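You operate a simulated robot arm through the tools that you are given. There is no shell and no other tool. Be economical: measure what you need, move in short steps, check, and stop when the job is done.

You run a simulated robot arm. Do the job below in one go: nothing can be reset, and whatever is moved stays where it is left.

JOB
Get the flow plate ready for the next test.
Fine: park the blue slide, scrape the crust off, oil the plate's middle with the dauber from the tin, then stand the ring there; tools back. Set down upright: small orange scraper, oil dauber with the purple grip, steel flow ring. A coat counts when it lies all over at full strength: go over it till it gets no stronger. What is to be rubbed or washed off counts as gone when no trace of it is left.

Only the result counts: the job must be done as asked and must still hold three seconds after the hand-in. Knocking over, shifting, dropping, spilling or breaking anything else fails it.

ROBOT AND FRAMES
A 6-joint arm with a fingered hand, fixed in place. Base frame: the origin is at the foot of the arm, x ahead of it, y to its left, z up; the work surface is at about z = 860. Lengths are in mm, angles in rad, forces in N, time in s.
With the tool pointing down near the work surface it reaches from about 300 to 800 mm from the base axis. Its first joint turns from -2.897 to 2.897 rad. Payload 4 kg.
The tool frame sits at the grasp point between the pads (the TCP): z along the fingers, y along the line on which they close. The tips reach 26 mm beyond it. The gripper opens to 132 mm. The gripper's body begins 73 mm behind the TCP. The gripper is a hand of 5 fingers: y runs from the thumb to the fingers, the wrist lies at [0, 0, -239] in the tool frame, and closing takes about 1.5 s.
Orientation is told as [roll, pitch, yaw] about the base's x, y, z axes, in that order, counted from this pose: with the fingers straight down and closing along the base's y, the tool's x points along the base's -x, its y along +y and its z along -z.

CONTROLS
- The arm moves only by the tool step_arm. Its argument "targets" is a list that holds one entry, the list of rows, each a list of 6 numbers: the shift along the tool's x, y, z in mm, then the turn, a rotation vector about the tool's x, y, z in rad. In form: [[[dx, dy, dz, ax, ay, az], ...]]. A call has 1 to 10 rows; each row shifts and turns the commanded pose from where the row before left it, along the tool's axes as they then stand. "claw" is the gripper command, from -1 (fully open) to 1 (shut), values between in proportion, set as the call begins (left out, the last holds). A row lasts 0.2 s, in which the tool goes at most 50 mm and 0.15 rad; a call with a longer step from one row to the next is refused whole, and so is a gripper value outside its range. A pose out of reach is approached as far as the arm can. The call stops where the force on the tool passes 40 N (or 10 N more than at its start, if that is more) or the arm is blocked; 0.2 s more then pass. Each finger travels about 45 mm/s and halts on what it meets, pressing with about 32 N; the grip force reading is that of the motor and also rises with nothing between the fingers. The clock runs only during rows and for 0.2 s after the last one: add rows that do not move to give the fingers time. The reply holds the time, the measured pose of the TCP, the force on the tool along the base axes, the opening and the grip force, in the units named above and with some noise, with the torque about the TCP (base axes, N m) and any sound that the robot's microphone picked up.
- Cameras (640 x 400 px; columns grow to the right, rows downward): "scene" is fixed at [57.1, 650, 1686.6]; the picture's right is [-0.57, -0.82, 0.00], its down [-0.60, 0.42, -0.68] and it looks along [0.56, -0.39, -0.73] (base axes); focal length 341 px, centre (320, 200). "wrist" rides on the gripper at [84, 2, -97] in the tool frame; the picture's right is [-0.02, 1.00, 0.00], its down [-0.75, -0.02, -0.66] and it looks along [-0.66, -0.01, 0.75] (tool axes); focal length 270 px, centre (320, 200). There is no depth. A picture from a camera that has moved, and an enlarged one, comes with that camera's place and axes in the base frame and with its lens. The place of the scene camera against the robot may be out by one fixed shift of up to 12 mm in any direction.
- get_image(camera): a new picture of that camera. It takes no simulated time.
- grasp_type(shape): the hand has 5 fingers and takes this shape, open, in about a second: jaw (thumb against the fingers, like two jaws); tri (thumb and two fingers); tip (a fingertip pinch); poke (one finger out to press); point (the index stretched); flat (the hand flat); cup (the hand cupped); fist (a fist). The gripper value then closes the fingers along that shape, each until it touches; the sizes above hold for jaw. It gives what a move gives, with no picture.
- inspect(camera, box): a new picture of the part [left, top, right, bottom] of that camera's present view, enlarged. It takes no simulated time.
- sign_off(): hands the job in; it is judged then, once.

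Go step by step. Nothing tells you positions but the pictures and the camera data: compare them with the known pose of the tool, close in by small moves and look again before you grip or let go. The budget is 120 turns and 76 pictures, counting those below and the enlarged ones. Unless the task says otherwise, let go and move clear before handing in, and close with one line.

The tools are called as a command line: name --argument value ..., lists and objects as JSON in quotes. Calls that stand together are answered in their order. step_arm: Moves the arm, as the interface text tells. Its arguments: {"type":"object","properties":{"targets":{"type":"array","items":{"type":"array","items":{"type":"array","items":{"type":"number"}}}},"claw":{"type":"number"}},"required":["targets"]} The other tools are called the same way: grasp_type (shape) gives the hand a shape; get_image (camera) takes a picture; inspect (camera, box) takes an enlarged picture of a part of a camera's view; sign_off () hands the job in.

At the start:

```text
t: 0.0
tool_pos: [358.4, 122.3, 1347.0]
tool_rot: [0.0, -0.004, -0.002]
contact_force: [0.2, 0.7, -0.5]
moment: [0.03, 0.0, -0.02]
width: 131.9
finger_force: 0.0
shape: jaw
```

scene: 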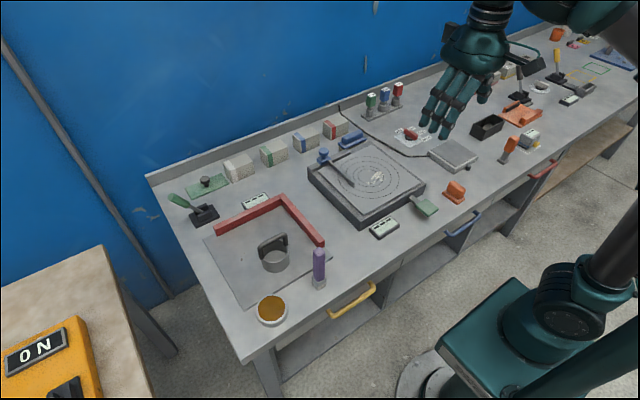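
wrist: 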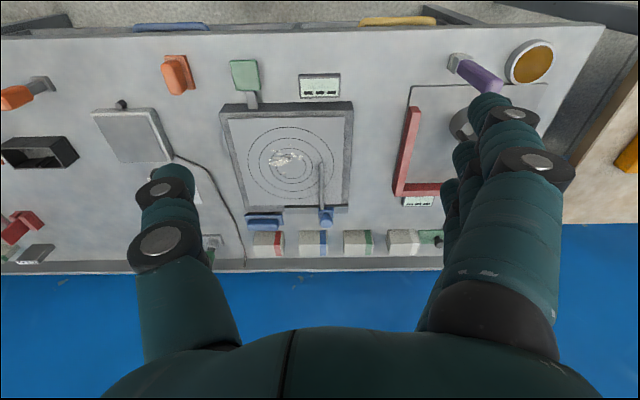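

I see the flow plate in the middle with a crust and a blue slide on its rail, the orange scraper near it, the purple dauber, oil tin and steel ring at the left. I'll look closer first.

inspect --camera "scene" --box '[290, 110, 490, 235]'

inspect --camera "scene" --box '[180, 170, 400, 335]'

inspect --camera "wrist" --box '[140, 30, 400, 260]'

```text
3.20 times, centred on (390, 172) of scene
camera zoom: at [57.1, 650.0, 1686.6], right [-0.57, -0.82, 0.0], down [-0.6, 0.42, -0.68], along [0.56, -0.39, -0.73], focal length 1092 px, centre (96, 288)
```

zoom: 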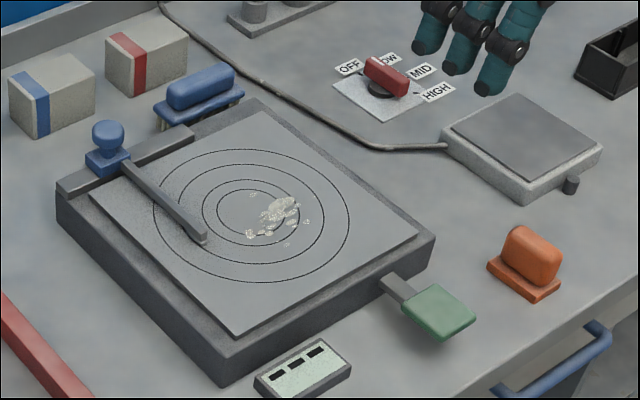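

```text
2.42 times, centred on (290, 252) of scene
camera zoom: at [57.1, 650.0, 1686.6], right [-0.57, -0.82, 0.0], down [-0.6, 0.42, -0.68], along [0.56, -0.39, -0.73], focal length 828 px, centre (393, 73)
```

zoom: 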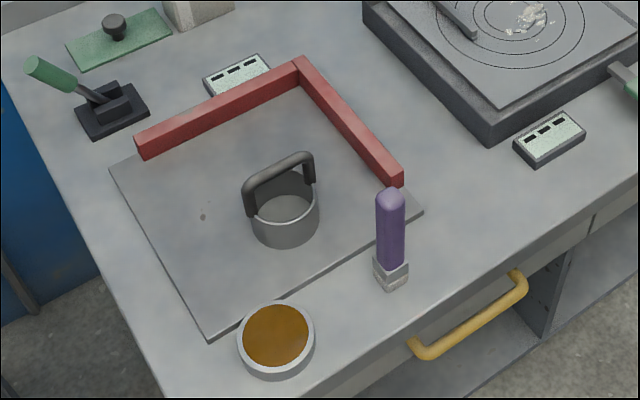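

```text
1.74 times, centred on (270, 145) of wrist
camera zoom: at [272.8, 124.7, 1443.2], right [0.02, 1.0, 0.0], down [0.75, -0.02, 0.66], along [0.66, -0.01, -0.75], focal length 470 px, centre (407, 296)
```

zoom: 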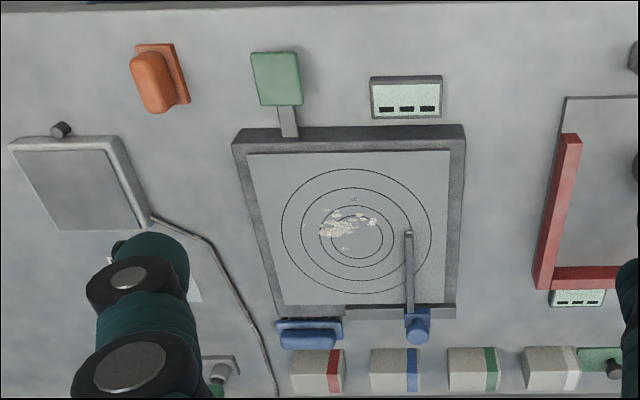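

The blue slide is on the plate's far rail with its arm over the plate. I'll bring the wrist camera lower over the plate to measure.

step_arm --targets '[[[-16, -10, 38, 0, 0, 0], [-16, -10, 38, 0, 0, 0], [-16, -10, 38, 0, 0, 0], [-16, -10, 38, 0, 0, 0], [-16, -10, 38, 0, 0, 0], [-16, -10, 38, 0, 0, 0], [0, 0, 0, 0, 0, 0]]]'

get_image --camera "wrist"

get_image --camera "scene"

```text
t: 1.6
tool_pos: [456.7, 63.2, 1118.1]
tool_rot: [0.001, -0.005, 0.001]
contact_force: [0.2, -0.3, 0.1]
moment: [-0.01, -0.01, 0.02]
width: 131.7
finger_force: 0.2
shape: jaw
```

```text
70 pictures are left
camera wrist: at [370.6, 64.7, 1214.5], right [0.02, 1.0, 0.0], down [0.75, -0.02, 0.66], along [0.66, -0.01, -0.75], focal length 270 px, centre (320, 200)
```

wrist: 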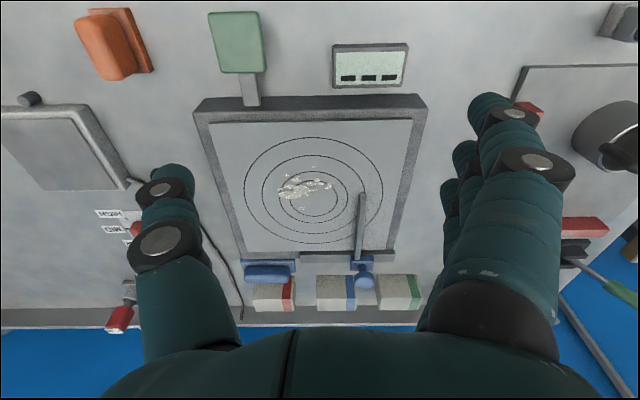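

```text
69 pictures are left
```

scene: 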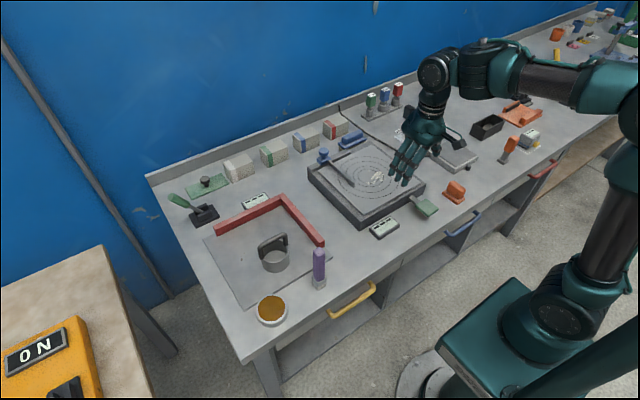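

inspect --camera "wrist" --box '[190, 80, 450, 310]'

inspect --camera "scene" --box '[295, 120, 395, 200]'

```text
1.74 times, centred on (320, 195) of wrist
camera zoom: at [370.6, 64.7, 1214.5], right [0.02, 1.0, 0.0], down [0.75, -0.02, 0.66], along [0.66, -0.01, -0.75], focal length 470 px, centre (320, 209)
```

zoom: 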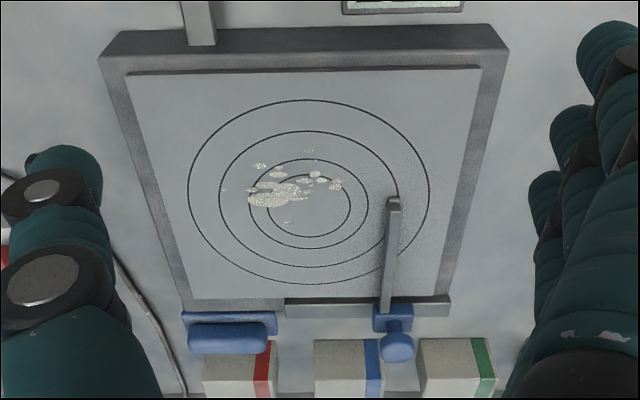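

```text
5.00 times, centred on (345, 160) of scene
camera zoom: at [57.1, 650.0, 1686.6], right [-0.57, -0.82, 0.0], down [-0.6, 0.42, -0.68], along [0.56, -0.39, -0.73], focal length 1707 px, centre (195, 400)
```

zoom: 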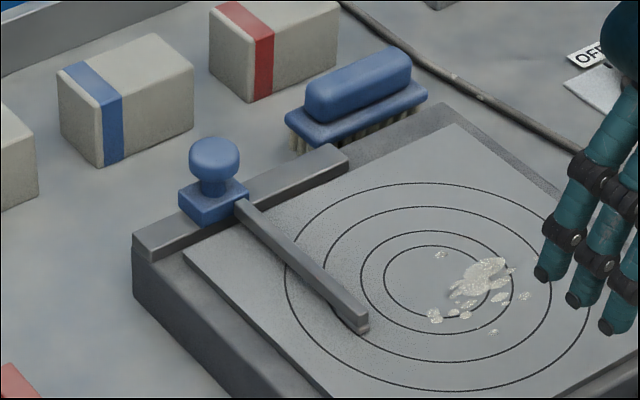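

inspect --camera "scene" --box '[430, 80, 590, 210]'

inspect --camera "scene" --box '[500, 20, 640, 120]'

grasp_type --shape "tip"

get_image --camera "wrist"

```text
3.08 times, centred on (510, 145) of scene
camera zoom: at [57.1, 650.0, 1686.6], right [-0.57, -0.82, 0.0], down [-0.6, 0.42, -0.68], along [0.56, -0.39, -0.73], focal length 1050 px, centre (-265, 369)
```

zoom: 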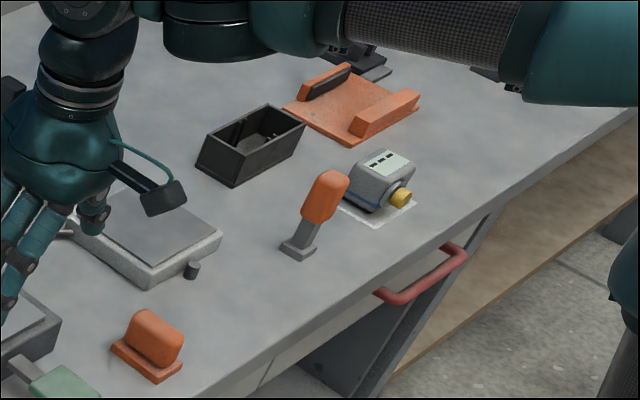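

```text
4.00 times, centred on (570, 70) of scene
camera zoom: at [57.1, 650.0, 1686.6], right [-0.57, -0.82, 0.0], down [-0.6, 0.42, -0.68], along [0.56, -0.39, -0.73], focal length 1365 px, centre (-680, 720)
```

zoom: 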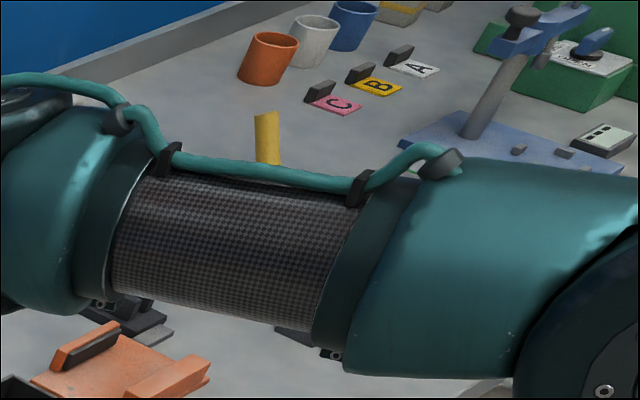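

```text
t: 2.5
tool_pos: [455.7, 64.0, 1118.2]
tool_rot: [-0.001, -0.003, -0.002]
contact_force: [0.0, 0.2, 0.2]
moment: [0.0, -0.03, 0.03]
width: 131.8
finger_force: 0.2
shape: tip
```

```text
64 pictures are left
camera wrist: at [370.5, 64.9, 1214.8], right [0.02, 1.0, 0.0], down [0.75, -0.02, 0.66], along [0.66, -0.01, -0.75], focal length 270 px, centre (320, 200)
```

wrist: 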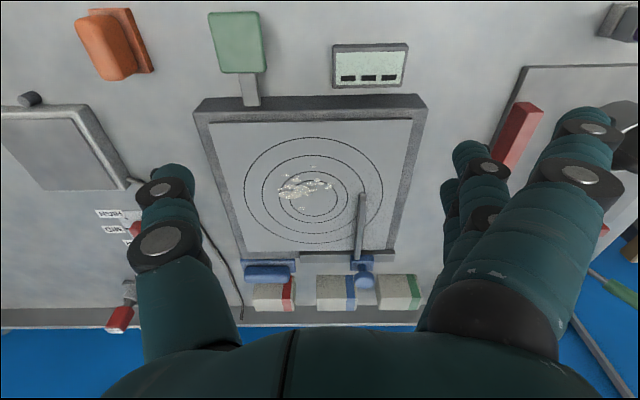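

Two orange tools could be the scraper: an all-orange block near the plate and a standing orange-handled one further right. I'll swing over to look at both.

step_arm --targets '[[[12, -46, 0, 0, 0, 0], [12, -46, 0, 0, 0, 0], [12, -46, 0, 0, 0, 0], [12, -46, 0, 0, 0, 0], [12, -46, 0, 0, 0, 0], [12, -46, 0, 0, 0, 0], [12, -46, 0, 0, 0, 0], [12, -40, 0, 0, 0, 0], [0, 0, 0, 0, 0, 0]]]'

get_image --camera "wrist"

```text
t: 4.5
tool_pos: [359.8, -300.6, 1117.0]
tool_rot: [-0.001, -0.002, -0.001]
contact_force: [0.1, 0.0, -1.3]
moment: [-0.02, 0.01, -0.01]
width: 132.0
finger_force: 0.1
shape: tip
```

```text
63 pictures are left
camera wrist: at [274.9, -299.4, 1213.9], right [0.02, 1.0, 0.0], down [0.75, -0.02, 0.66], along [0.66, -0.01, -0.75], focal length 270 px, centre (320, 200)
```

wrist: 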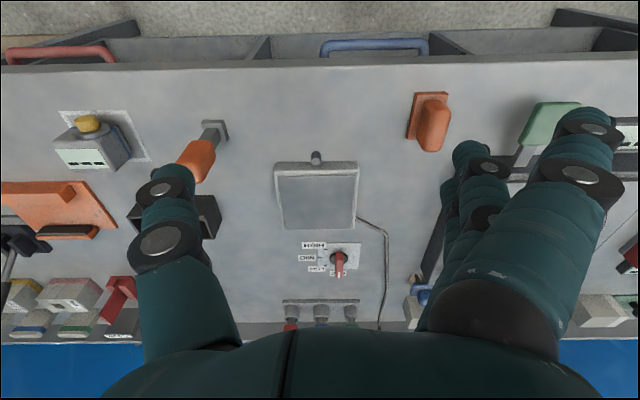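

inspect --camera "wrist" --box '[130, 90, 250, 190]'

inspect --camera "wrist" --box '[390, 80, 590, 180]'

```text
4.00 times, centred on (190, 140) of wrist
camera zoom: at [274.9, -299.4, 1213.9], right [0.02, 1.0, 0.0], down [0.75, -0.02, 0.66], along [0.66, -0.01, -0.75], focal length 1081 px, centre (840, 440)
```

zoom: 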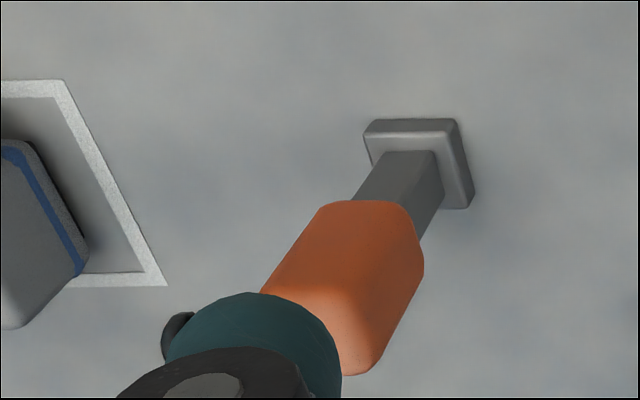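

```text
3.20 times, centred on (490, 130) of wrist
camera zoom: at [274.9, -299.4, 1213.9], right [0.02, 1.0, 0.0], down [0.75, -0.02, 0.66], along [0.66, -0.01, -0.75], focal length 865 px, centre (-224, 424)
```

zoom: 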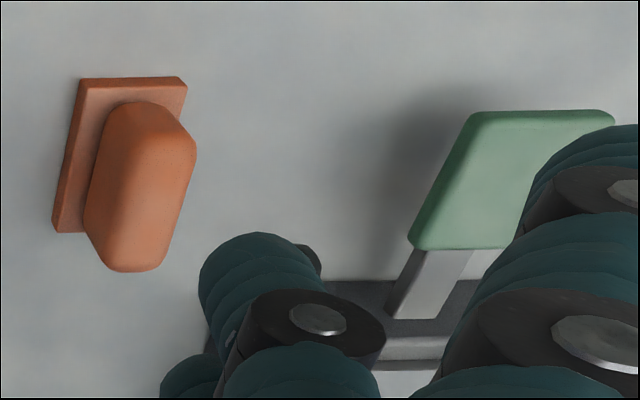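

The all-orange block by the plate is the scraper (about x 434, y -159), while the standing orange-gripped tool looks like a tamper for the mould. First I go to the slide's knob at about (758, 131, 960).

grasp_type --shape "jaw"

step_arm --targets '[[[-30, 38, 0, 0, 0, 0], [-30, 38, 0, 0, 0, 0], [-30, 38, 0, 0, 0, 0], [-30, 38, 0, 0, 0, 0], [-30, 38, 0, 0, 0, 0], [-30, 38, 0, 0, 0, 0], [-30, 38, 0, 0, 0, 0], [-30, 38, 0, 0, 0, 0], [-30, 38, 0, 0, 0, 0], [-30, 38, 0, 0, 0, 0]]]' --claw -0.2

step_arm --targets '[[[-33, 17, 20, 0, 0, 0], [-30, 17, 20, 0, 0, 0], [-30, 17, 0, 0, 0, 0], [0, 0, 0, 0, 0, 0], [0, 0, 0, 0, 0, 0]]]'

get_image --camera "wrist"

inspect --camera "scene" --box '[280, 60, 440, 200]'

```text
t: 5.4
tool_pos: [360.0, -300.3, 1116.2]
tool_rot: [0.0, -0.004, 0.0]
contact_force: [0.7, -0.2, 0.2]
moment: [-0.03, 0.02, 0.0]
width: 131.9
finger_force: 0.1
shape: jaw
```

```text
t: 7.6
tool_pos: [660.7, 82.2, 1118.1]
tool_rot: [0.001, -0.004, -0.001]
contact_force: [-1.0, 0.7, -1.0]
moment: [-0.03, 0.03, -0.03]
width: 79.8
finger_force: 0.1
shape: jaw
```

```text
t: 8.8
tool_pos: [752.3, 132.3, 1078.3]
tool_rot: [0.0, -0.001, 0.0]
contact_force: [-0.2, -0.5, -0.3]
moment: [-0.05, -0.03, 0.0]
width: 79.7
finger_force: 0.0
shape: jaw
```

```text
60 pictures are left
camera wrist: at [667.0, 134.2, 1176.3], right [0.02, 1.0, 0.0], down [0.75, -0.02, 0.66], along [0.66, -0.01, -0.75], focal length 270 px, centre (320, 200)
```

wrist: 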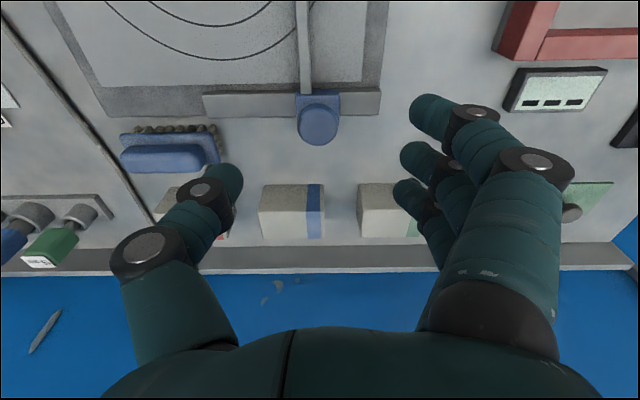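

```text
2.86 times, centred on (360, 130) of scene
camera zoom: at [57.1, 650.0, 1686.6], right [-0.57, -0.82, 0.0], down [-0.6, 0.42, -0.68], along [0.56, -0.39, -0.73], focal length 975 px, centre (206, 400)
```

zoom: 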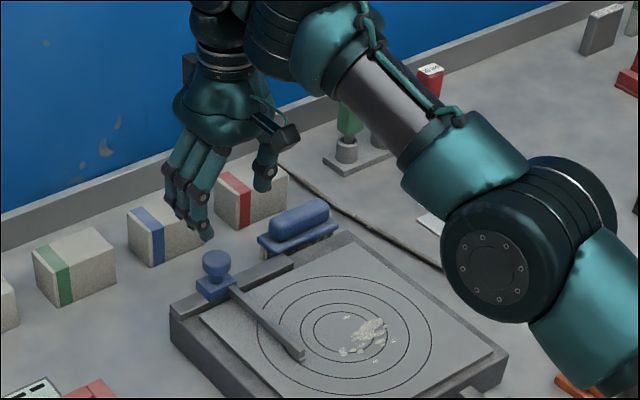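

The knob sits at about (768, 133, 960), clear of the boxes behind. I descend around it.

step_arm --targets '[[[-12, 0, 30, 0, 0, 0], [0, 0, 30, 0, 0, 0], [0, 0, 25, 0, 0, 0], [0, 0, 20, 0, 0, 0], [0, 0, 0, 0, 0, 0]]]'

get_image --camera "wrist"

inspect --camera "scene" --box '[280, 80, 410, 200]'

```text
t: 10.0
tool_pos: [765.1, 131.9, 976.0]
tool_rot: [0.0, -0.003, 0.0]
contact_force: [-0.9, -0.4, -0.3]
moment: [-0.01, -0.01, -0.01]
width: 79.6
finger_force: 0.0
shape: jaw
```

```text
58 pictures are left
camera wrist: at [679.9, 133.2, 1072.0], right [0.02, 1.0, 0.0], down [0.75, -0.02, 0.66], along [0.66, -0.01, -0.75], focal length 270 px, centre (320, 200)
```

wrist: 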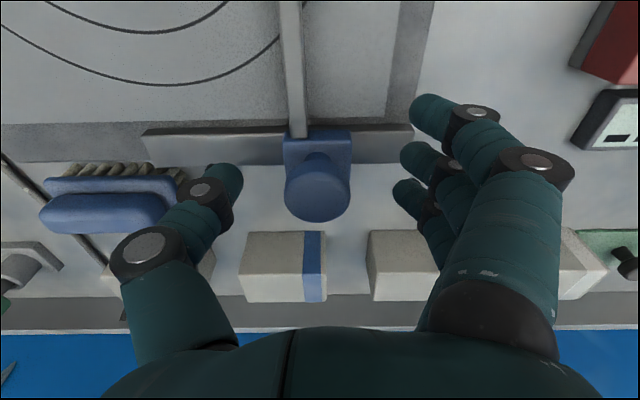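

```text
3.33 times, centred on (345, 140) of scene
camera zoom: at [57.1, 650.0, 1686.6], right [-0.57, -0.82, 0.0], down [-0.6, 0.42, -0.68], along [0.56, -0.39, -0.73], focal length 1138 px, centre (237, 400)
```

zoom: 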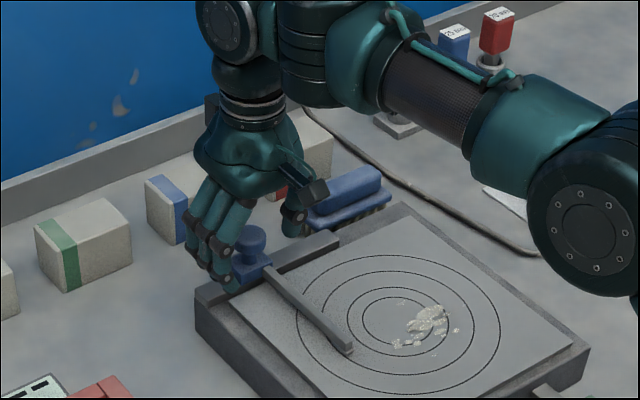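

step_arm --targets '[[[-4, 0, 13, 0, 0, 0], [0, 0, 0, 0, 0, 0]]]'

step_arm --targets '[[[0, 0, 0, 0, 0, 0], [0, 0, 0, 0, 0, 0], [0, 0, 0, 0, 0, 0], [0, 0, 0, 0, 0, 0], [0, 0, 0, 0, 0, 0], [0, 0, 0, 0, 0, 0]]]' --claw 0.6

```text
t: 10.6
tool_pos: [769.3, 131.5, 961.4]
tool_rot: [0.001, -0.003, 0.0]
contact_force: [0.5, 0.4, 0.7]
moment: [-0.05, 0.0, -0.01]
width: 80.0
finger_force: 0.1
shape: jaw
```

```text
t: 12.0
tool_pos: [768.0, 132.3, 961.4]
tool_rot: [0.001, -0.005, 0.0]
contact_force: [-1.8, -1.1, 6.7]
moment: [0.8, 0.01, -0.01]
width: 14.0
finger_force: 31.5
shape: jaw
```

Gripped (14 mm wide, likely the neck). Now slide it toward +y to the end of the rail.

step_arm --targets '[[[0, 10, 0, 0, 0, 0], [0, 10, 0, 0, 0, 0], [0, 10, 0, 0, 0, 0], [0, 5, 0, 0, 0, 0], [0, 5, 0, 0, 0, 0], [0, 5, 0, 0, 0, 0], [0, 5, 0, 0, 0, 0], [0, 5, 0, 0, 0, 0], [0, 5, 0, 0, 0, 0]]]'

inspect --camera "scene" --box '[280, 80, 410, 200]'

```text
t: 14.0
tool_pos: [768.9, 190.6, 962.3]
tool_rot: [-0.001, -0.005, -0.001]
contact_force: [7.3, -8.6, 22.0]
moment: [0.45, -0.22, 0.01]
width: 14.1
finger_force: 32.1
shape: jaw
```

```text
3.33 times, centred on (345, 140) of scene
camera zoom: at [57.1, 650.0, 1686.6], right [-0.57, -0.82, 0.0], down [-0.6, 0.42, -0.68], along [0.56, -0.39, -0.73], focal length 1138 px, centre (237, 400)
```

zoom: 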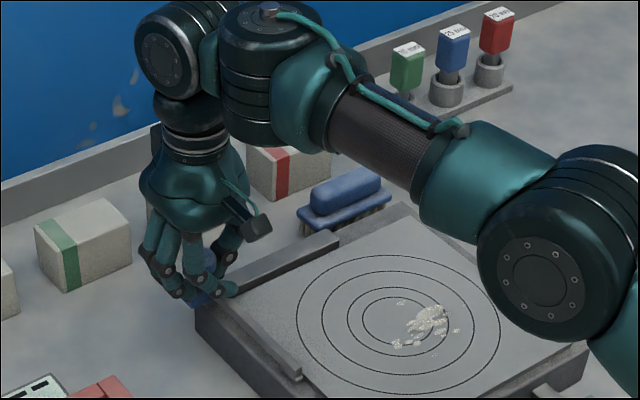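

The slide follows; I press a bit further to see whether it is at its stop.

step_arm --targets '[[[0, 4, 0, 0, 0, 0], [0, 4, 0, 0, 0, 0], [0, 4, 0, 0, 0, 0], [0, 0, 0, 0, 0, 0]]]'

inspect --camera "scene" --box '[280, 80, 410, 200]'

```text
t: 14.7
tool_pos: [768.8, 195.7, 963.0]
tool_rot: [0.001, 0.001, -0.009]
contact_force: [-4.1, -22.7, 2.7]
moment: [0.06, 0.07, 0.13]
width: 15.8
finger_force: 32.4
shape: jaw
stopped in row 3: the force on the tool passed its limit (the readings are from after the stop); the commanded pose is now the measured one
```

```text
3.33 times, centred on (345, 140) of scene
camera zoom: at [57.1, 650.0, 1686.6], right [-0.57, -0.82, 0.0], down [-0.6, 0.42, -0.68], along [0.56, -0.39, -0.73], focal length 1138 px, centre (237, 400)
```

zoom: 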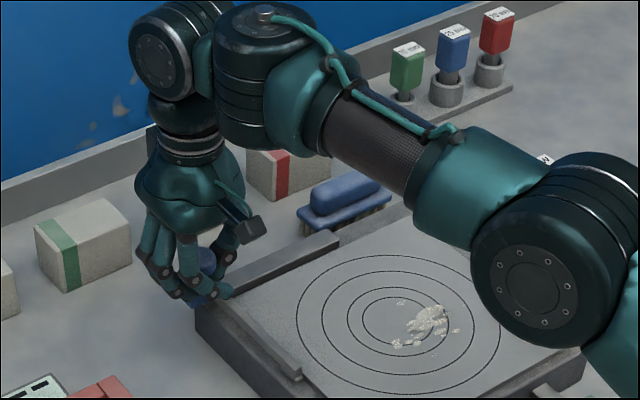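

The slide hit its end stop. Let go, rise, and fly to above the scraper.

step_arm --targets '[[[0, 0, 0, 0, 0, 0], [0, 0, 0, 0, 0, 0], [0, 0, 0, 0, 0, 0], [0, 0, 0, 0, 0, 0], [0, 0, 0, 0, 0, 0], [0, 0, -20, 0, 0, 0], [0, 0, -40, 0, 0, 0], [0, 0, -40, 0, 0, 0], [20, -30, -10, 0, 0, 0]]]' --claw -0.2

step_arm --targets '[[[33, -35, 0, 0, 0, 0], [33, -35, 0, 0, 0, 0], [33, -35, 0, 0, 0, 0], [33, -35, 0, 0, 0, 0], [33, -35, 0, 0, 0, 0], [33, -35, 0, 0, 0, 0], [33, -35, 0, 0, 0, 0], [33, -35, 0, 0, 0, 0], [33, -35, 0, 0, 0, 0], [18, -14, 20, 0, 0, 0]]]'

get_image --camera "wrist"

inspect --camera "scene" --box '[290, 110, 490, 235]'

```text
t: 16.7
tool_pos: [730.9, 166.0, 1054.2]
tool_rot: [-0.003, 0.001, -0.007]
contact_force: [0.4, 0.6, -0.6]
moment: [0.02, -0.02, -0.02]
width: 79.3
finger_force: 0.2
shape: jaw
out of reach, approached as far as the arm can: row 7, 8
```

```text
t: 18.9
tool_pos: [416.7, -162.1, 1036.9]
tool_rot: [-0.002, -0.002, -0.003]
contact_force: [-0.2, 0.2, 0.5]
moment: [0.0, -0.01, -0.01]
width: 79.4
finger_force: 0.1
shape: jaw
```

```text
54 pictures are left
camera wrist: at [331.5, -160.2, 1132.8], right [0.02, 1.0, 0.0], down [0.75, -0.02, 0.66], along [0.66, -0.02, -0.75], focal length 270 px, centre (320, 200)
```

wrist: 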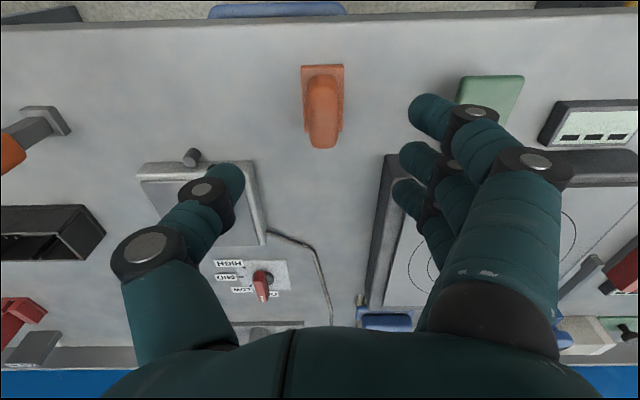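

```text
3.20 times, centred on (390, 172) of scene
camera zoom: at [57.1, 650.0, 1686.6], right [-0.57, -0.82, 0.0], down [-0.6, 0.42, -0.68], along [0.56, -0.39, -0.73], focal length 1092 px, centre (96, 288)
```

zoom: 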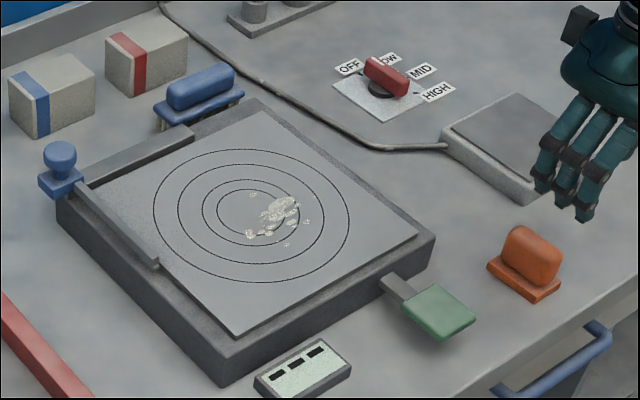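

The slide is parked. The scraper is directly below at about (434, -161); I descend on it.

step_arm --targets '[[[-17, 1, 40, 0, 0, 0], [0, 0, 40, 0, 0, 0], [0, 0, 35, 0, 0, 0], [0, 0, 0, 0, 0, 0]]]'

get_image --camera "wrist"

inspect --camera "scene" --box '[400, 130, 520, 220]'

```text
t: 19.9
tool_pos: [435.2, -161.4, 920.6]
tool_rot: [-0.001, -0.002, -0.006]
contact_force: [-0.2, 0.9, 0.6]
moment: [0.04, -0.02, 0.02]
width: 79.1
finger_force: 0.0
shape: jaw
```

```text
52 pictures are left
camera wrist: at [349.4, -159.6, 1016.0], right [0.03, 1.0, 0.0], down [0.75, -0.02, 0.66], along [0.66, -0.02, -0.75], focal length 270 px, centre (320, 200)
```

wrist: 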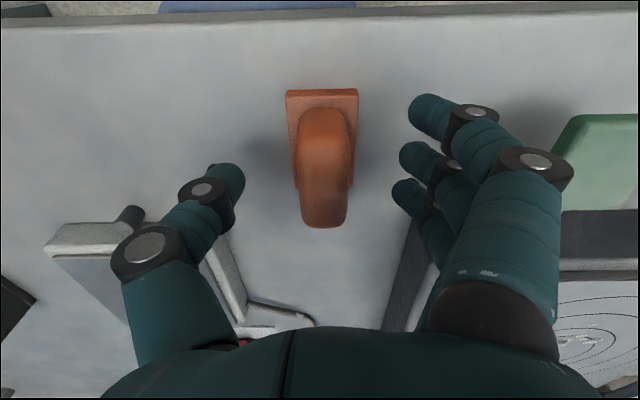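

```text
4.44 times, centred on (460, 175) of scene
camera zoom: at [57.1, 650.0, 1686.6], right [-0.57, -0.82, 0.0], down [-0.6, 0.42, -0.68], along [0.56, -0.39, -0.73], focal length 1517 px, centre (-302, 311)
```

zoom: 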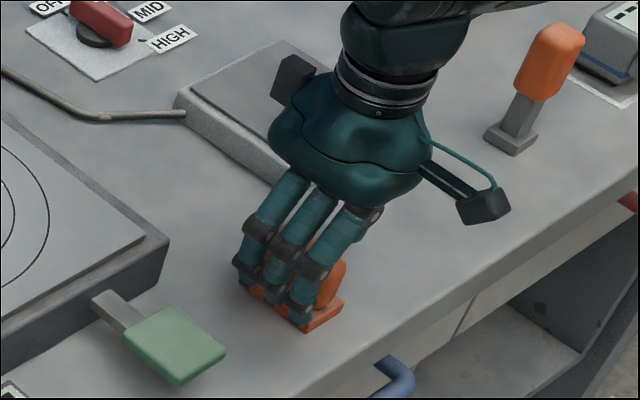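

step_arm --targets '[[[0, 1, 10, 0, 0, 0], [0, 0, 9, 0, 0, 0], [0, 0, 0, 0, 0, 0]]]'

step_arm --targets '[[[0, 0, 0, 0, 0, 0], [0, 0, 0, 0, 0, 0], [0, 0, 0, 0, 0, 0], [0, 0, 0, 0, 0, 0], [0, 0, 0, 0, 0, 0], [0, 0, 0, 0, 0, 0], [0, 0, 0, 0, 0, 0]]]' --claw 0.7

get_image --camera "wrist"

```text
t: 20.7
tool_pos: [433.4, -161.2, 901.3]
tool_rot: [0.001, -0.001, -0.006]
contact_force: [-1.1, -0.5, 0.1]
moment: [0.0, -0.01, 0.01]
width: 78.9
finger_force: 0.0
shape: jaw
```

```text
t: 22.3
tool_pos: [432.6, -162.0, 900.2]
tool_rot: [0.0, -0.001, -0.003]
contact_force: [-0.6, 0.2, 0.5]
moment: [0.0, -0.01, -0.01]
width: 16.0
finger_force: 31.8
shape: jaw
```

```text
50 pictures are left
camera wrist: at [348.1, -159.0, 997.8], right [0.03, 1.0, 0.0], down [0.75, -0.02, 0.66], along [0.66, -0.02, -0.75], focal length 270 px, centre (320, 200)
```

wrist: 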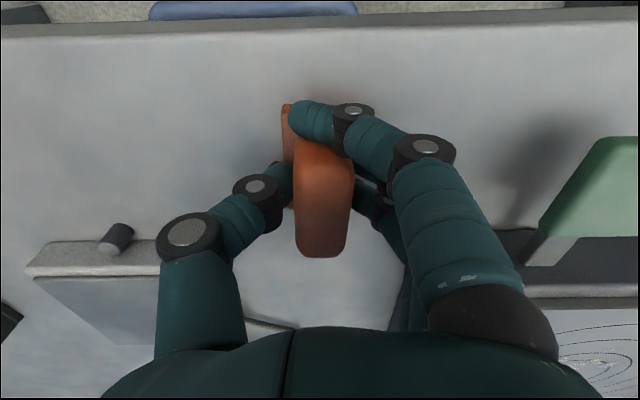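

Gripped; record the place (432.6, -162, 900). I lift it and check.

step_arm --targets '[[[0, 0, -10, 0, 0, 0], [0, 0, -30, 0, 0, 0], [0, 0, -40, 0, 0, 0], [0, 0, 0, 0, 0, 0]]]'

inspect --camera "scene" --box '[390, 100, 530, 205]'

get_image --camera "wrist"

```text
t: 23.3
tool_pos: [430.1, -160.6, 981.6]
tool_rot: [0.001, 0.0, -0.005]
contact_force: [0.2, -0.9, -0.5]
moment: [0.01, 0.02, -0.01]
width: 16.1
finger_force: 32.0
shape: jaw
```

```text
3.81 times, centred on (460, 152) of scene
camera zoom: at [57.1, 650.0, 1686.6], right [-0.57, -0.82, 0.0], down [-0.6, 0.42, -0.68], along [0.56, -0.39, -0.73], focal length 1300 px, centre (-213, 381)
```

zoom: 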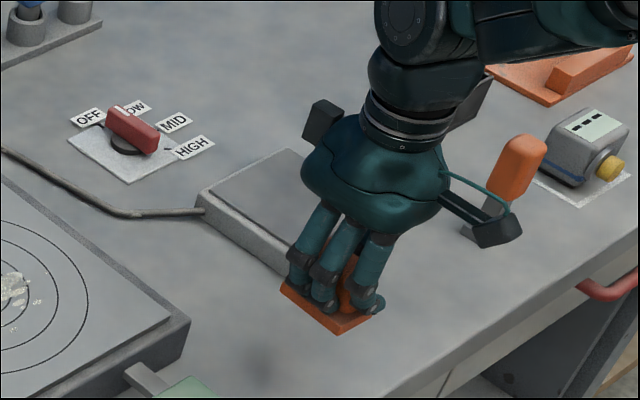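

```text
48 pictures are left
camera wrist: at [345.2, -157.8, 1078.2], right [0.03, 1.0, 0.0], down [0.75, -0.02, 0.66], along [0.66, -0.02, -0.75], focal length 270 px, centre (320, 200)
```

wrist: 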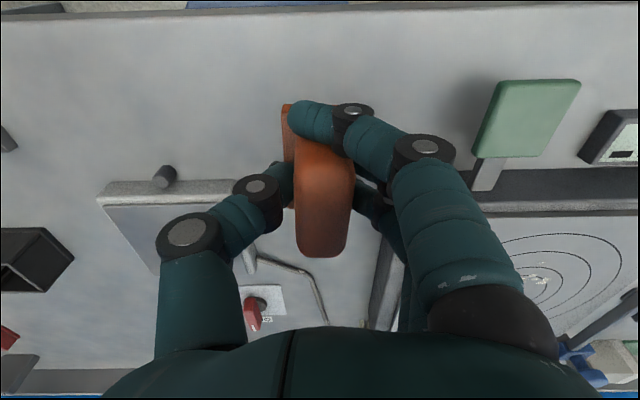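

Scraper held level. I carry it over the plate beside the crust and lower slowly to contact.

step_arm --targets '[[[-32, 24, -10, 0, 0, 0], [-32, 24, -10, 0, 0, 0], [-32, 24, 0, 0, 0, 0], [-32, 24, 0, 0, 0, 0], [-32, 24, 0, 0, 0, 0], [0, 0, 20, 0, 0, 0], [0, 0, 20, 0, 0, 0], [0, 0, 0, 0, 0, 0]]]'

step_arm --targets '[[[0, 0, 3, 0, 0, 0], [0, 0, 3, 0, 0, 0], [0, 0, 3, 0, 0, 0], [0, 0, 0, 0, 0, 0]]]'

```text
t: 25.1
tool_pos: [590.7, -41.9, 960.4]
tool_rot: [0.0, -0.003, -0.006]
contact_force: [-0.4, 0.6, -0.6]
moment: [-0.03, 0.04, 0.01]
width: 15.7
finger_force: 32.0
shape: jaw
```

```text
t: 25.9
tool_pos: [593.1, -42.0, 958.5]
tool_rot: [-0.003, -0.009, -0.008]
contact_force: [-2.8, -0.2, 14.6]
moment: [0.18, -0.04, 0.05]
width: 17.2
finger_force: 32.2
shape: jaw
stopped in row 3: the force on the tool passed its limit (the readings are from after the stop); the commanded pose is now the measured one
```

Contact at TCP z ≈ 958.5. Now sweep across the crust along y.

step_arm --targets '[[[0, 15, 0, 0, 0, 0], [0, 15, 0, 0, 0, 0], [0, 15, 0, 0, 0, 0], [0, 15, 0, 0, 0, 0], [0, 15, 0, 0, 0, 0], [0, 15, 0, 0, 0, 0], [0, 15, 0, 0, 0, 0], [0, 15, 0, 0, 0, 0], [0, 15, 0, 0, 0, 0], [0, 10, 0, 0, 0, 0]]]'

get_image --camera "wrist"

inspect --camera "scene" --box '[290, 110, 450, 235]'

```text
t: 27.2
tool_pos: [594.9, 41.7, 956.5]
tool_rot: [-0.002, -0.013, -0.003]
contact_force: [-1.3, -0.4, 12.2]
moment: [0.14, -0.08, 0.04]
width: 17.5
finger_force: 31.9
shape: jaw
stopped in row 6: the force on the tool passed its limit (the readings are from after the stop); the commanded pose is now the measured one
```

```text
47 pictures are left
camera wrist: at [508.5, 43.9, 1053.0], right [0.03, 1.0, 0.0], down [0.75, -0.02, 0.67], along [0.67, -0.02, -0.75], focal length 270 px, centre (320, 200)
```

wrist: 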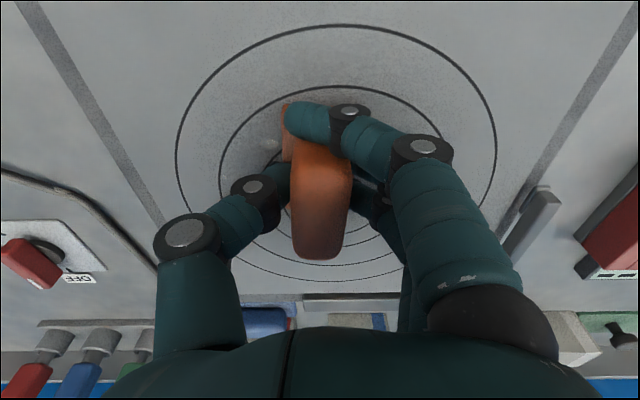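

```text
3.20 times, centred on (370, 172) of scene
camera zoom: at [57.1, 650.0, 1686.6], right [-0.57, -0.82, 0.0], down [-0.6, 0.42, -0.68], along [0.56, -0.39, -0.73], focal length 1092 px, centre (160, 288)
```

zoom: 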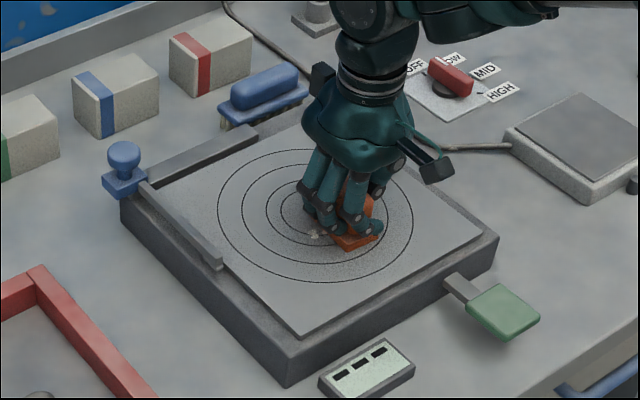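

step_arm --targets '[[[0, 10, -0.5, 0, 0, 0], [0, 10, 0, 0, 0, 0], [0, 10, 0, 0, 0, 0], [0, 10, 0, 0, 0, 0], [0, 10, 0, 0, 0, 0], [0, 10, 0, 0, 0, 0], [-12, 0, 0, 0, 0, 0], [-12, 0, 0, 0, 0, 0], [-12, 0, 0, 0, 0, 0]]]'

step_arm --targets '[[[0, -15, 0, 0, 0, 0], [0, -15, 0, 0, 0, 0], [0, -15, 0, 0, 0, 0], [0, -15, 0, 0, 0, 0], [0, -15, 0, 0, 0, 0], [0, -15, 0, 0, 0, 0], [0, -15, 0, 0, 0, 0], [0, -15, 0, 0, 0, 0], [0, -15, 0, 0, 0, 0], [0, -10, 0, 0, 0, 0]]]'

get_image --camera "wrist"

```text
t: 29.2
tool_pos: [631.5, 100.8, 956.9]
tool_rot: [-0.001, -0.008, -0.005]
contact_force: [-3.1, 0.7, 9.5]
moment: [0.21, -0.03, 0.07]
width: 17.4
finger_force: 32.5
shape: jaw
```

```text
t: 31.4
tool_pos: [629.1, -44.2, 957.9]
tool_rot: [0.0, -0.007, -0.004]
contact_force: [-0.2, 2.9, 6.9]
moment: [0.27, -0.08, -0.03]
width: 17.0
finger_force: 31.5
shape: jaw
```

```text
45 pictures are left
camera wrist: at [543.1, -41.9, 1053.6], right [0.03, 1.0, 0.0], down [0.75, -0.02, 0.67], along [0.67, -0.02, -0.75], focal length 270 px, centre (320, 200)
```

wrist: 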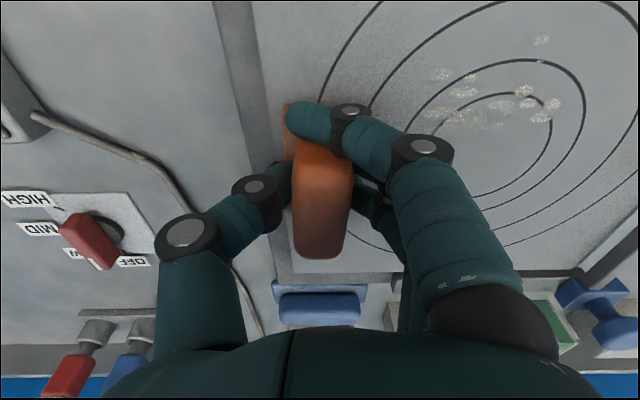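

inspect --camera "wrist" --box '[360, 0, 640, 200]'

```text
2.00 times, centred on (500, 100) of wrist
camera zoom: at [543.1, -41.9, 1053.6], right [0.03, 1.0, 0.0], down [0.75, -0.02, 0.67], along [0.67, -0.02, -0.75], focal length 541 px, centre (-40, 400)
```

zoom: 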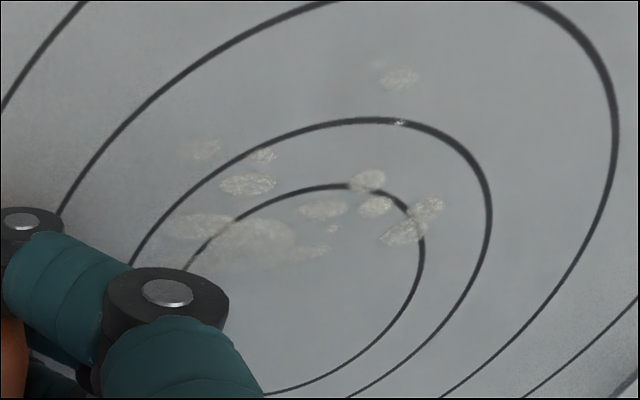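

The crust is thinning evenly but needs more passes. I repeat strokes centred on x ≈ 595.

step_arm --targets '[[[12, 5, 0, 0, 0, 0], [12, 10, 0, 0, 0, 0], [12, 15, 0, 0, 0, 0], [0, 15, 0, 0, 0, 0], [0, 15, 0, 0, 0, 0], [0, 15, 0, 0, 0, 0], [0, 15, 0, 0, 0, 0], [0, 15, 0, 0, 0, 0], [0, 15, 0, 0, 0, 0], [0, 15, 0, 0, 0, 0]]]'

step_arm --targets '[[[6, -10, 0, 0, 0, 0], [6, -15, 0, 0, 0, 0], [0, -15, 0, 0, 0, 0], [0, -15, 0, 0, 0, 0], [0, -15, 0, 0, 0, 0], [0, -15, 0, 0, 0, 0], [0, -15, 0, 0, 0, 0], [0, -15, 0, 0, 0, 0], [0, 0, 0, 0, 0, 0]]]'

step_arm --targets '[[[-10, 15, 0, 0, 0, 0], [-10, 15, 0, 0, 0, 0], [0, 15, 0, 0, 0, 0], [0, 15, 0, 0, 0, 0], [0, 15, 0, 0, 0, 0], [0, 15, 0, 0, 0, 0], [0, 15, 0, 0, 0, 0], [0, 15, 0, 0, 0, 0], [0, 0, 0, 0, 0, 0]]]'

step_arm --targets '[[[5, -15, 0, 0, 0, 0], [5, -15, 0, 0, 0, 0], [0, -15, 0, 0, 0, 0], [0, -15, 0, 0, 0, 0], [0, -15, 0, 0, 0, 0], [0, -15, 0, 0, 0, 0], [0, -15, 0, 0, 0, 0], [0, -15, 0, 0, 0, 0], [0, -15, 0, 0, 0, 0], [0, -10, 0, 0, 0, 0]]]'

inspect --camera "wrist" --box '[360, 0, 640, 200]'

```text
t: 33.6
tool_pos: [594.3, 89.9, 956.0]
tool_rot: [-0.003, -0.012, -0.007]
contact_force: [0.5, -9.7, 27.1]
moment: [0.0, -0.03, -0.01]
width: 17.7
finger_force: 32.0
shape: jaw
```

```text
t: 35.6
tool_pos: [582.6, -24.6, 957.3]
tool_rot: [-0.002, -0.011, -0.005]
contact_force: [-0.5, 8.5, 26.9]
moment: [0.58, -0.07, 0.01]
width: 17.3
finger_force: 32.5
shape: jaw
```

```text
t: 37.6
tool_pos: [602.8, 96.4, 956.6]
tool_rot: [0.0, -0.009, -0.006]
contact_force: [0.0, -3.7, 12.8]
moment: [0.09, -0.07, -0.01]
width: 17.7
finger_force: 32.3
shape: jaw
```

```text
t: 39.9
tool_pos: [591.1, -48.9, 956.7]
tool_rot: [-0.001, -0.011, -0.006]
contact_force: [-0.2, 7.0, 20.9]
moment: [0.61, -0.04, -0.01]
width: 17.2
finger_force: 32.0
shape: jaw
```

```text
2.00 times, centred on (500, 100) of wrist
camera zoom: at [505.2, -45.8, 1052.8], right [0.03, 1.0, 0.0], down [0.75, -0.02, 0.67], along [0.67, -0.02, -0.75], focal length 541 px, centre (-40, 400)
```

zoom: 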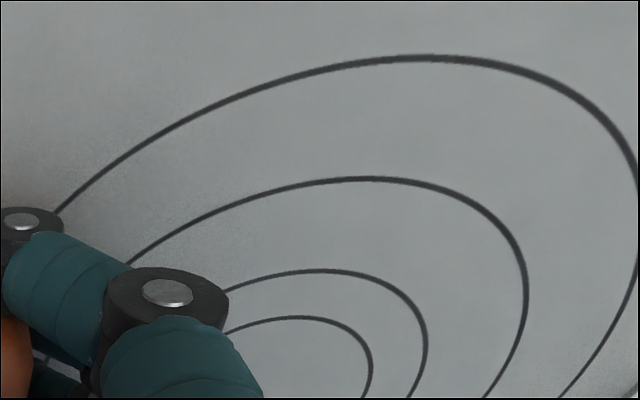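

That area is clean. One more pass over the far half, then I lift and check the whole plate.

step_arm --targets '[[[-12, 5, 0, 0, 0, 0], [-12, 10, 0, 0, 0, 0], [-12, 15, 0, 0, 0, 0], [-6, 15, 0, 0, 0, 0], [0, 15, 0, 0, 0, 0], [0, 15, 0, 0, 0, 0], [0, 15, 0, 0, 0, 0], [0, 15, 0, 0, 0, 0], [0, 15, 0, 0, 0, 0], [0, 15, 0, 0, 0, 0]]]'

step_arm --targets '[[[0, -15, 0, 0, 0, 0], [0, -15, 0, 0, 0, 0], [0, -15, 0, 0, 0, 0], [0, -15, 0, 0, 0, 0], [0, -15, 0, 0, 0, 0], [0, -15, 0, 0, 0, 0], [0, -15, 0, 0, 0, 0], [0, -15, 0, 0, 0, 0], [0, -10, 0, 0, 0, 0], [0, 0, -20, 0, 0, 0]]]'

step_arm --targets '[[[30, -20, -15, 0, 0, 0], [30, -20, -15, 0, 0, 0], [30, -20, 0, 0, 0, 0], [30, -20, 0, 0, 0, 0], [30, -18, 0, 0, 0, 0], [30, -13, 0, 0, 0, 0], [20, 0, 0, 0, 0, 0], [0, 0, 0, 0, 0, 0]]]'

inspect --camera "scene" --box '[300, 120, 480, 235]'

```text
t: 42.0
tool_pos: [635.7, 86.1, 957.2]
tool_rot: [-0.002, -0.009, -0.006]
contact_force: [-1.0, -5.3, 13.7]
moment: [0.1, -0.01, -0.04]
width: 17.1
finger_force: 31.7
shape: jaw
```

```text
t: 44.2
tool_pos: [633.0, -44.4, 975.9]
tool_rot: [-0.002, -0.007, -0.008]
contact_force: [-0.3, -0.1, -1.7]
moment: [-0.04, 0.01, 0.0]
width: 16.3
finger_force: 32.2
shape: jaw
```

```text
t: 46.0
tool_pos: [432.4, -153.1, 1005.8]
tool_rot: [-0.002, -0.01, -0.006]
contact_force: [-0.5, -0.1, -1.1]
moment: [0.02, 0.01, 0.01]
width: 16.5
finger_force: 31.9
shape: jaw
```

```text
3.48 times, centred on (390, 178) of scene
camera zoom: at [57.1, 650.0, 1686.6], right [-0.57, -0.82, 0.0], down [-0.6, 0.42, -0.68], along [0.56, -0.39, -0.73], focal length 1187 px, centre (76, 278)
```

zoom: 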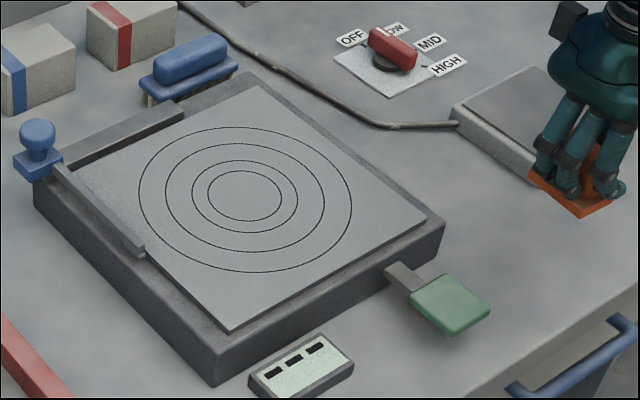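

The plate is clean. Now set the scraper back at its place.

step_arm --targets '[[[0, -9, 35, 0, 0.007, 0], [0, 0, 35, 0, 0, 0], [0, 0, 28, 0, 0, 0], [0, 0, 3, 0, 0, 0], [0, 0, 0, 0, 0, 0]]]'

step_arm --targets '[[[0, 0, 1.5, 0, 0, 0], [0, 0, 1.5, 0, 0, 0], [0, 0, 1.5, 0, 0, 0], [0, 0, 0, 0, 0, 0]]]'

get_image --camera "wrist"

```text
t: 47.2
tool_pos: [433.7, -162.9, 904.3]
tool_rot: [-0.002, -0.002, -0.007]
contact_force: [-0.2, -0.5, -1.9]
moment: [0.0, -0.02, -0.03]
width: 16.3
finger_force: 32.4
shape: jaw
```

```text
t: 48.2
tool_pos: [432.2, -163.1, 900.5]
tool_rot: [-0.002, -0.002, -0.007]
contact_force: [-0.7, -0.5, 2.6]
moment: [0.07, -0.04, 0.05]
width: 16.6
finger_force: 32.0
shape: jaw
```

```text
41 pictures are left
camera wrist: at [347.4, -160.8, 996.7], right [0.03, 1.0, 0.0], down [0.75, -0.02, 0.66], along [0.66, -0.02, -0.75], focal length 270 px, centre (320, 200)
```

wrist: 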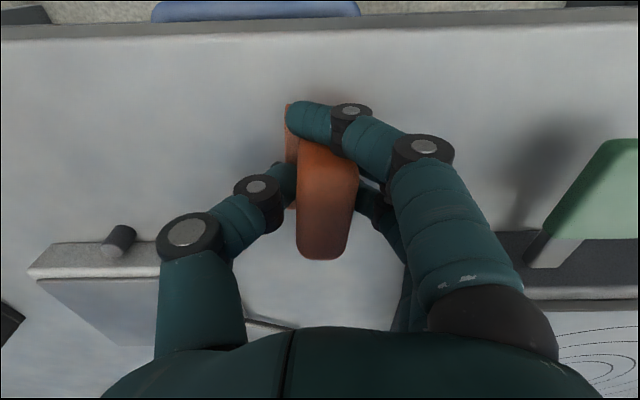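

It is down on the table. I open, rise and go look at the dauber and tin.

step_arm --targets '[[[0, 0, 0.7, 0, 0, 0], [0, 0, 0, 0, 0, 0]]]'

step_arm --targets '[[[0, 0, 0, 0, 0, 0], [0, 0, 0, 0, 0, 0], [0, 0, 0, 0, 0, 0], [0, 0, 0, 0, 0, 0], [0, 0, 0, 0, 0, 0], [0, 0, 0, 0, 0, 0], [0, 0, -30, 0, 0, 0], [0, 0, -50, 0, 0, 0], [0, 0, -50, 0, 0, 0], [0, 0, -50, 0, 0, 0]]]' --claw -0.2

step_arm --targets '[[[8, 49, 0, 0, 0, 0], [8, 49, 0, 0, 0, 0], [8, 49, 0, 0, 0, 0], [8, 49, 0, 0, 0, 0], [8, 49, 0, 0, 0, 0], [8, 49, 0, 0, 0, 0], [8, 49, 0, 0, 0, 0], [8, 49, 0, 0, 0, 0], [8, 49, 0, 0, 0, 0], [8, 49, 0, 0, 0, 0]]]'

get_image --camera "wrist"

inspect --camera "scene" --box '[230, 120, 500, 335]'

```text
t: 48.9
tool_pos: [433.4, -163.1, 899.8]
tool_rot: [-0.002, -0.003, -0.008]
contact_force: [-0.3, -1.8, 13.8]
moment: [0.17, -0.02, 0.0]
width: 16.3
finger_force: 32.2
shape: jaw
```

```text
t: 51.0
tool_pos: [433.0, -165.1, 1080.3]
tool_rot: [-0.001, -0.003, -0.007]
contact_force: [0.6, 0.4, -0.1]
moment: [-0.01, -0.01, 0.02]
width: 78.9
finger_force: 0.0
shape: jaw
```

```text
t: 53.2
tool_pos: [355.9, 328.7, 1078.7]
tool_rot: [-0.001, -0.002, -0.007]
contact_force: [0.0, -0.2, 0.0]
moment: [-0.03, -0.01, 0.02]
width: 78.8
finger_force: 0.0
shape: jaw
```

```text
40 pictures are left
camera wrist: at [270.5, 331.4, 1175.0], right [0.03, 1.0, 0.0], down [0.75, -0.02, 0.66], along [0.66, -0.02, -0.75], focal length 270 px, centre (320, 200)
```

wrist: 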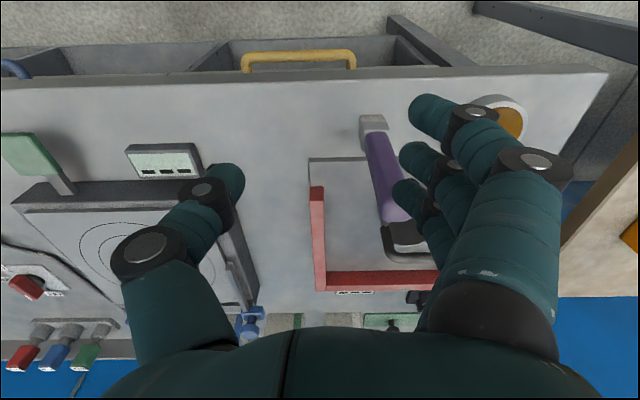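

```text
1.86 times, centred on (365, 228) of scene
camera zoom: at [57.1, 650.0, 1686.6], right [-0.57, -0.82, 0.0], down [-0.6, 0.42, -0.68], along [0.56, -0.39, -0.73], focal length 635 px, centre (236, 149)
```

zoom: 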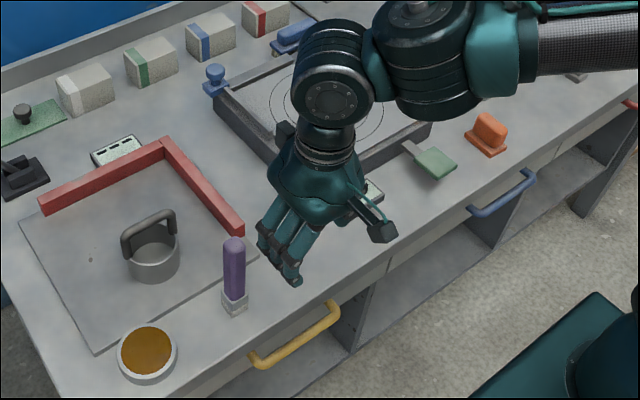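

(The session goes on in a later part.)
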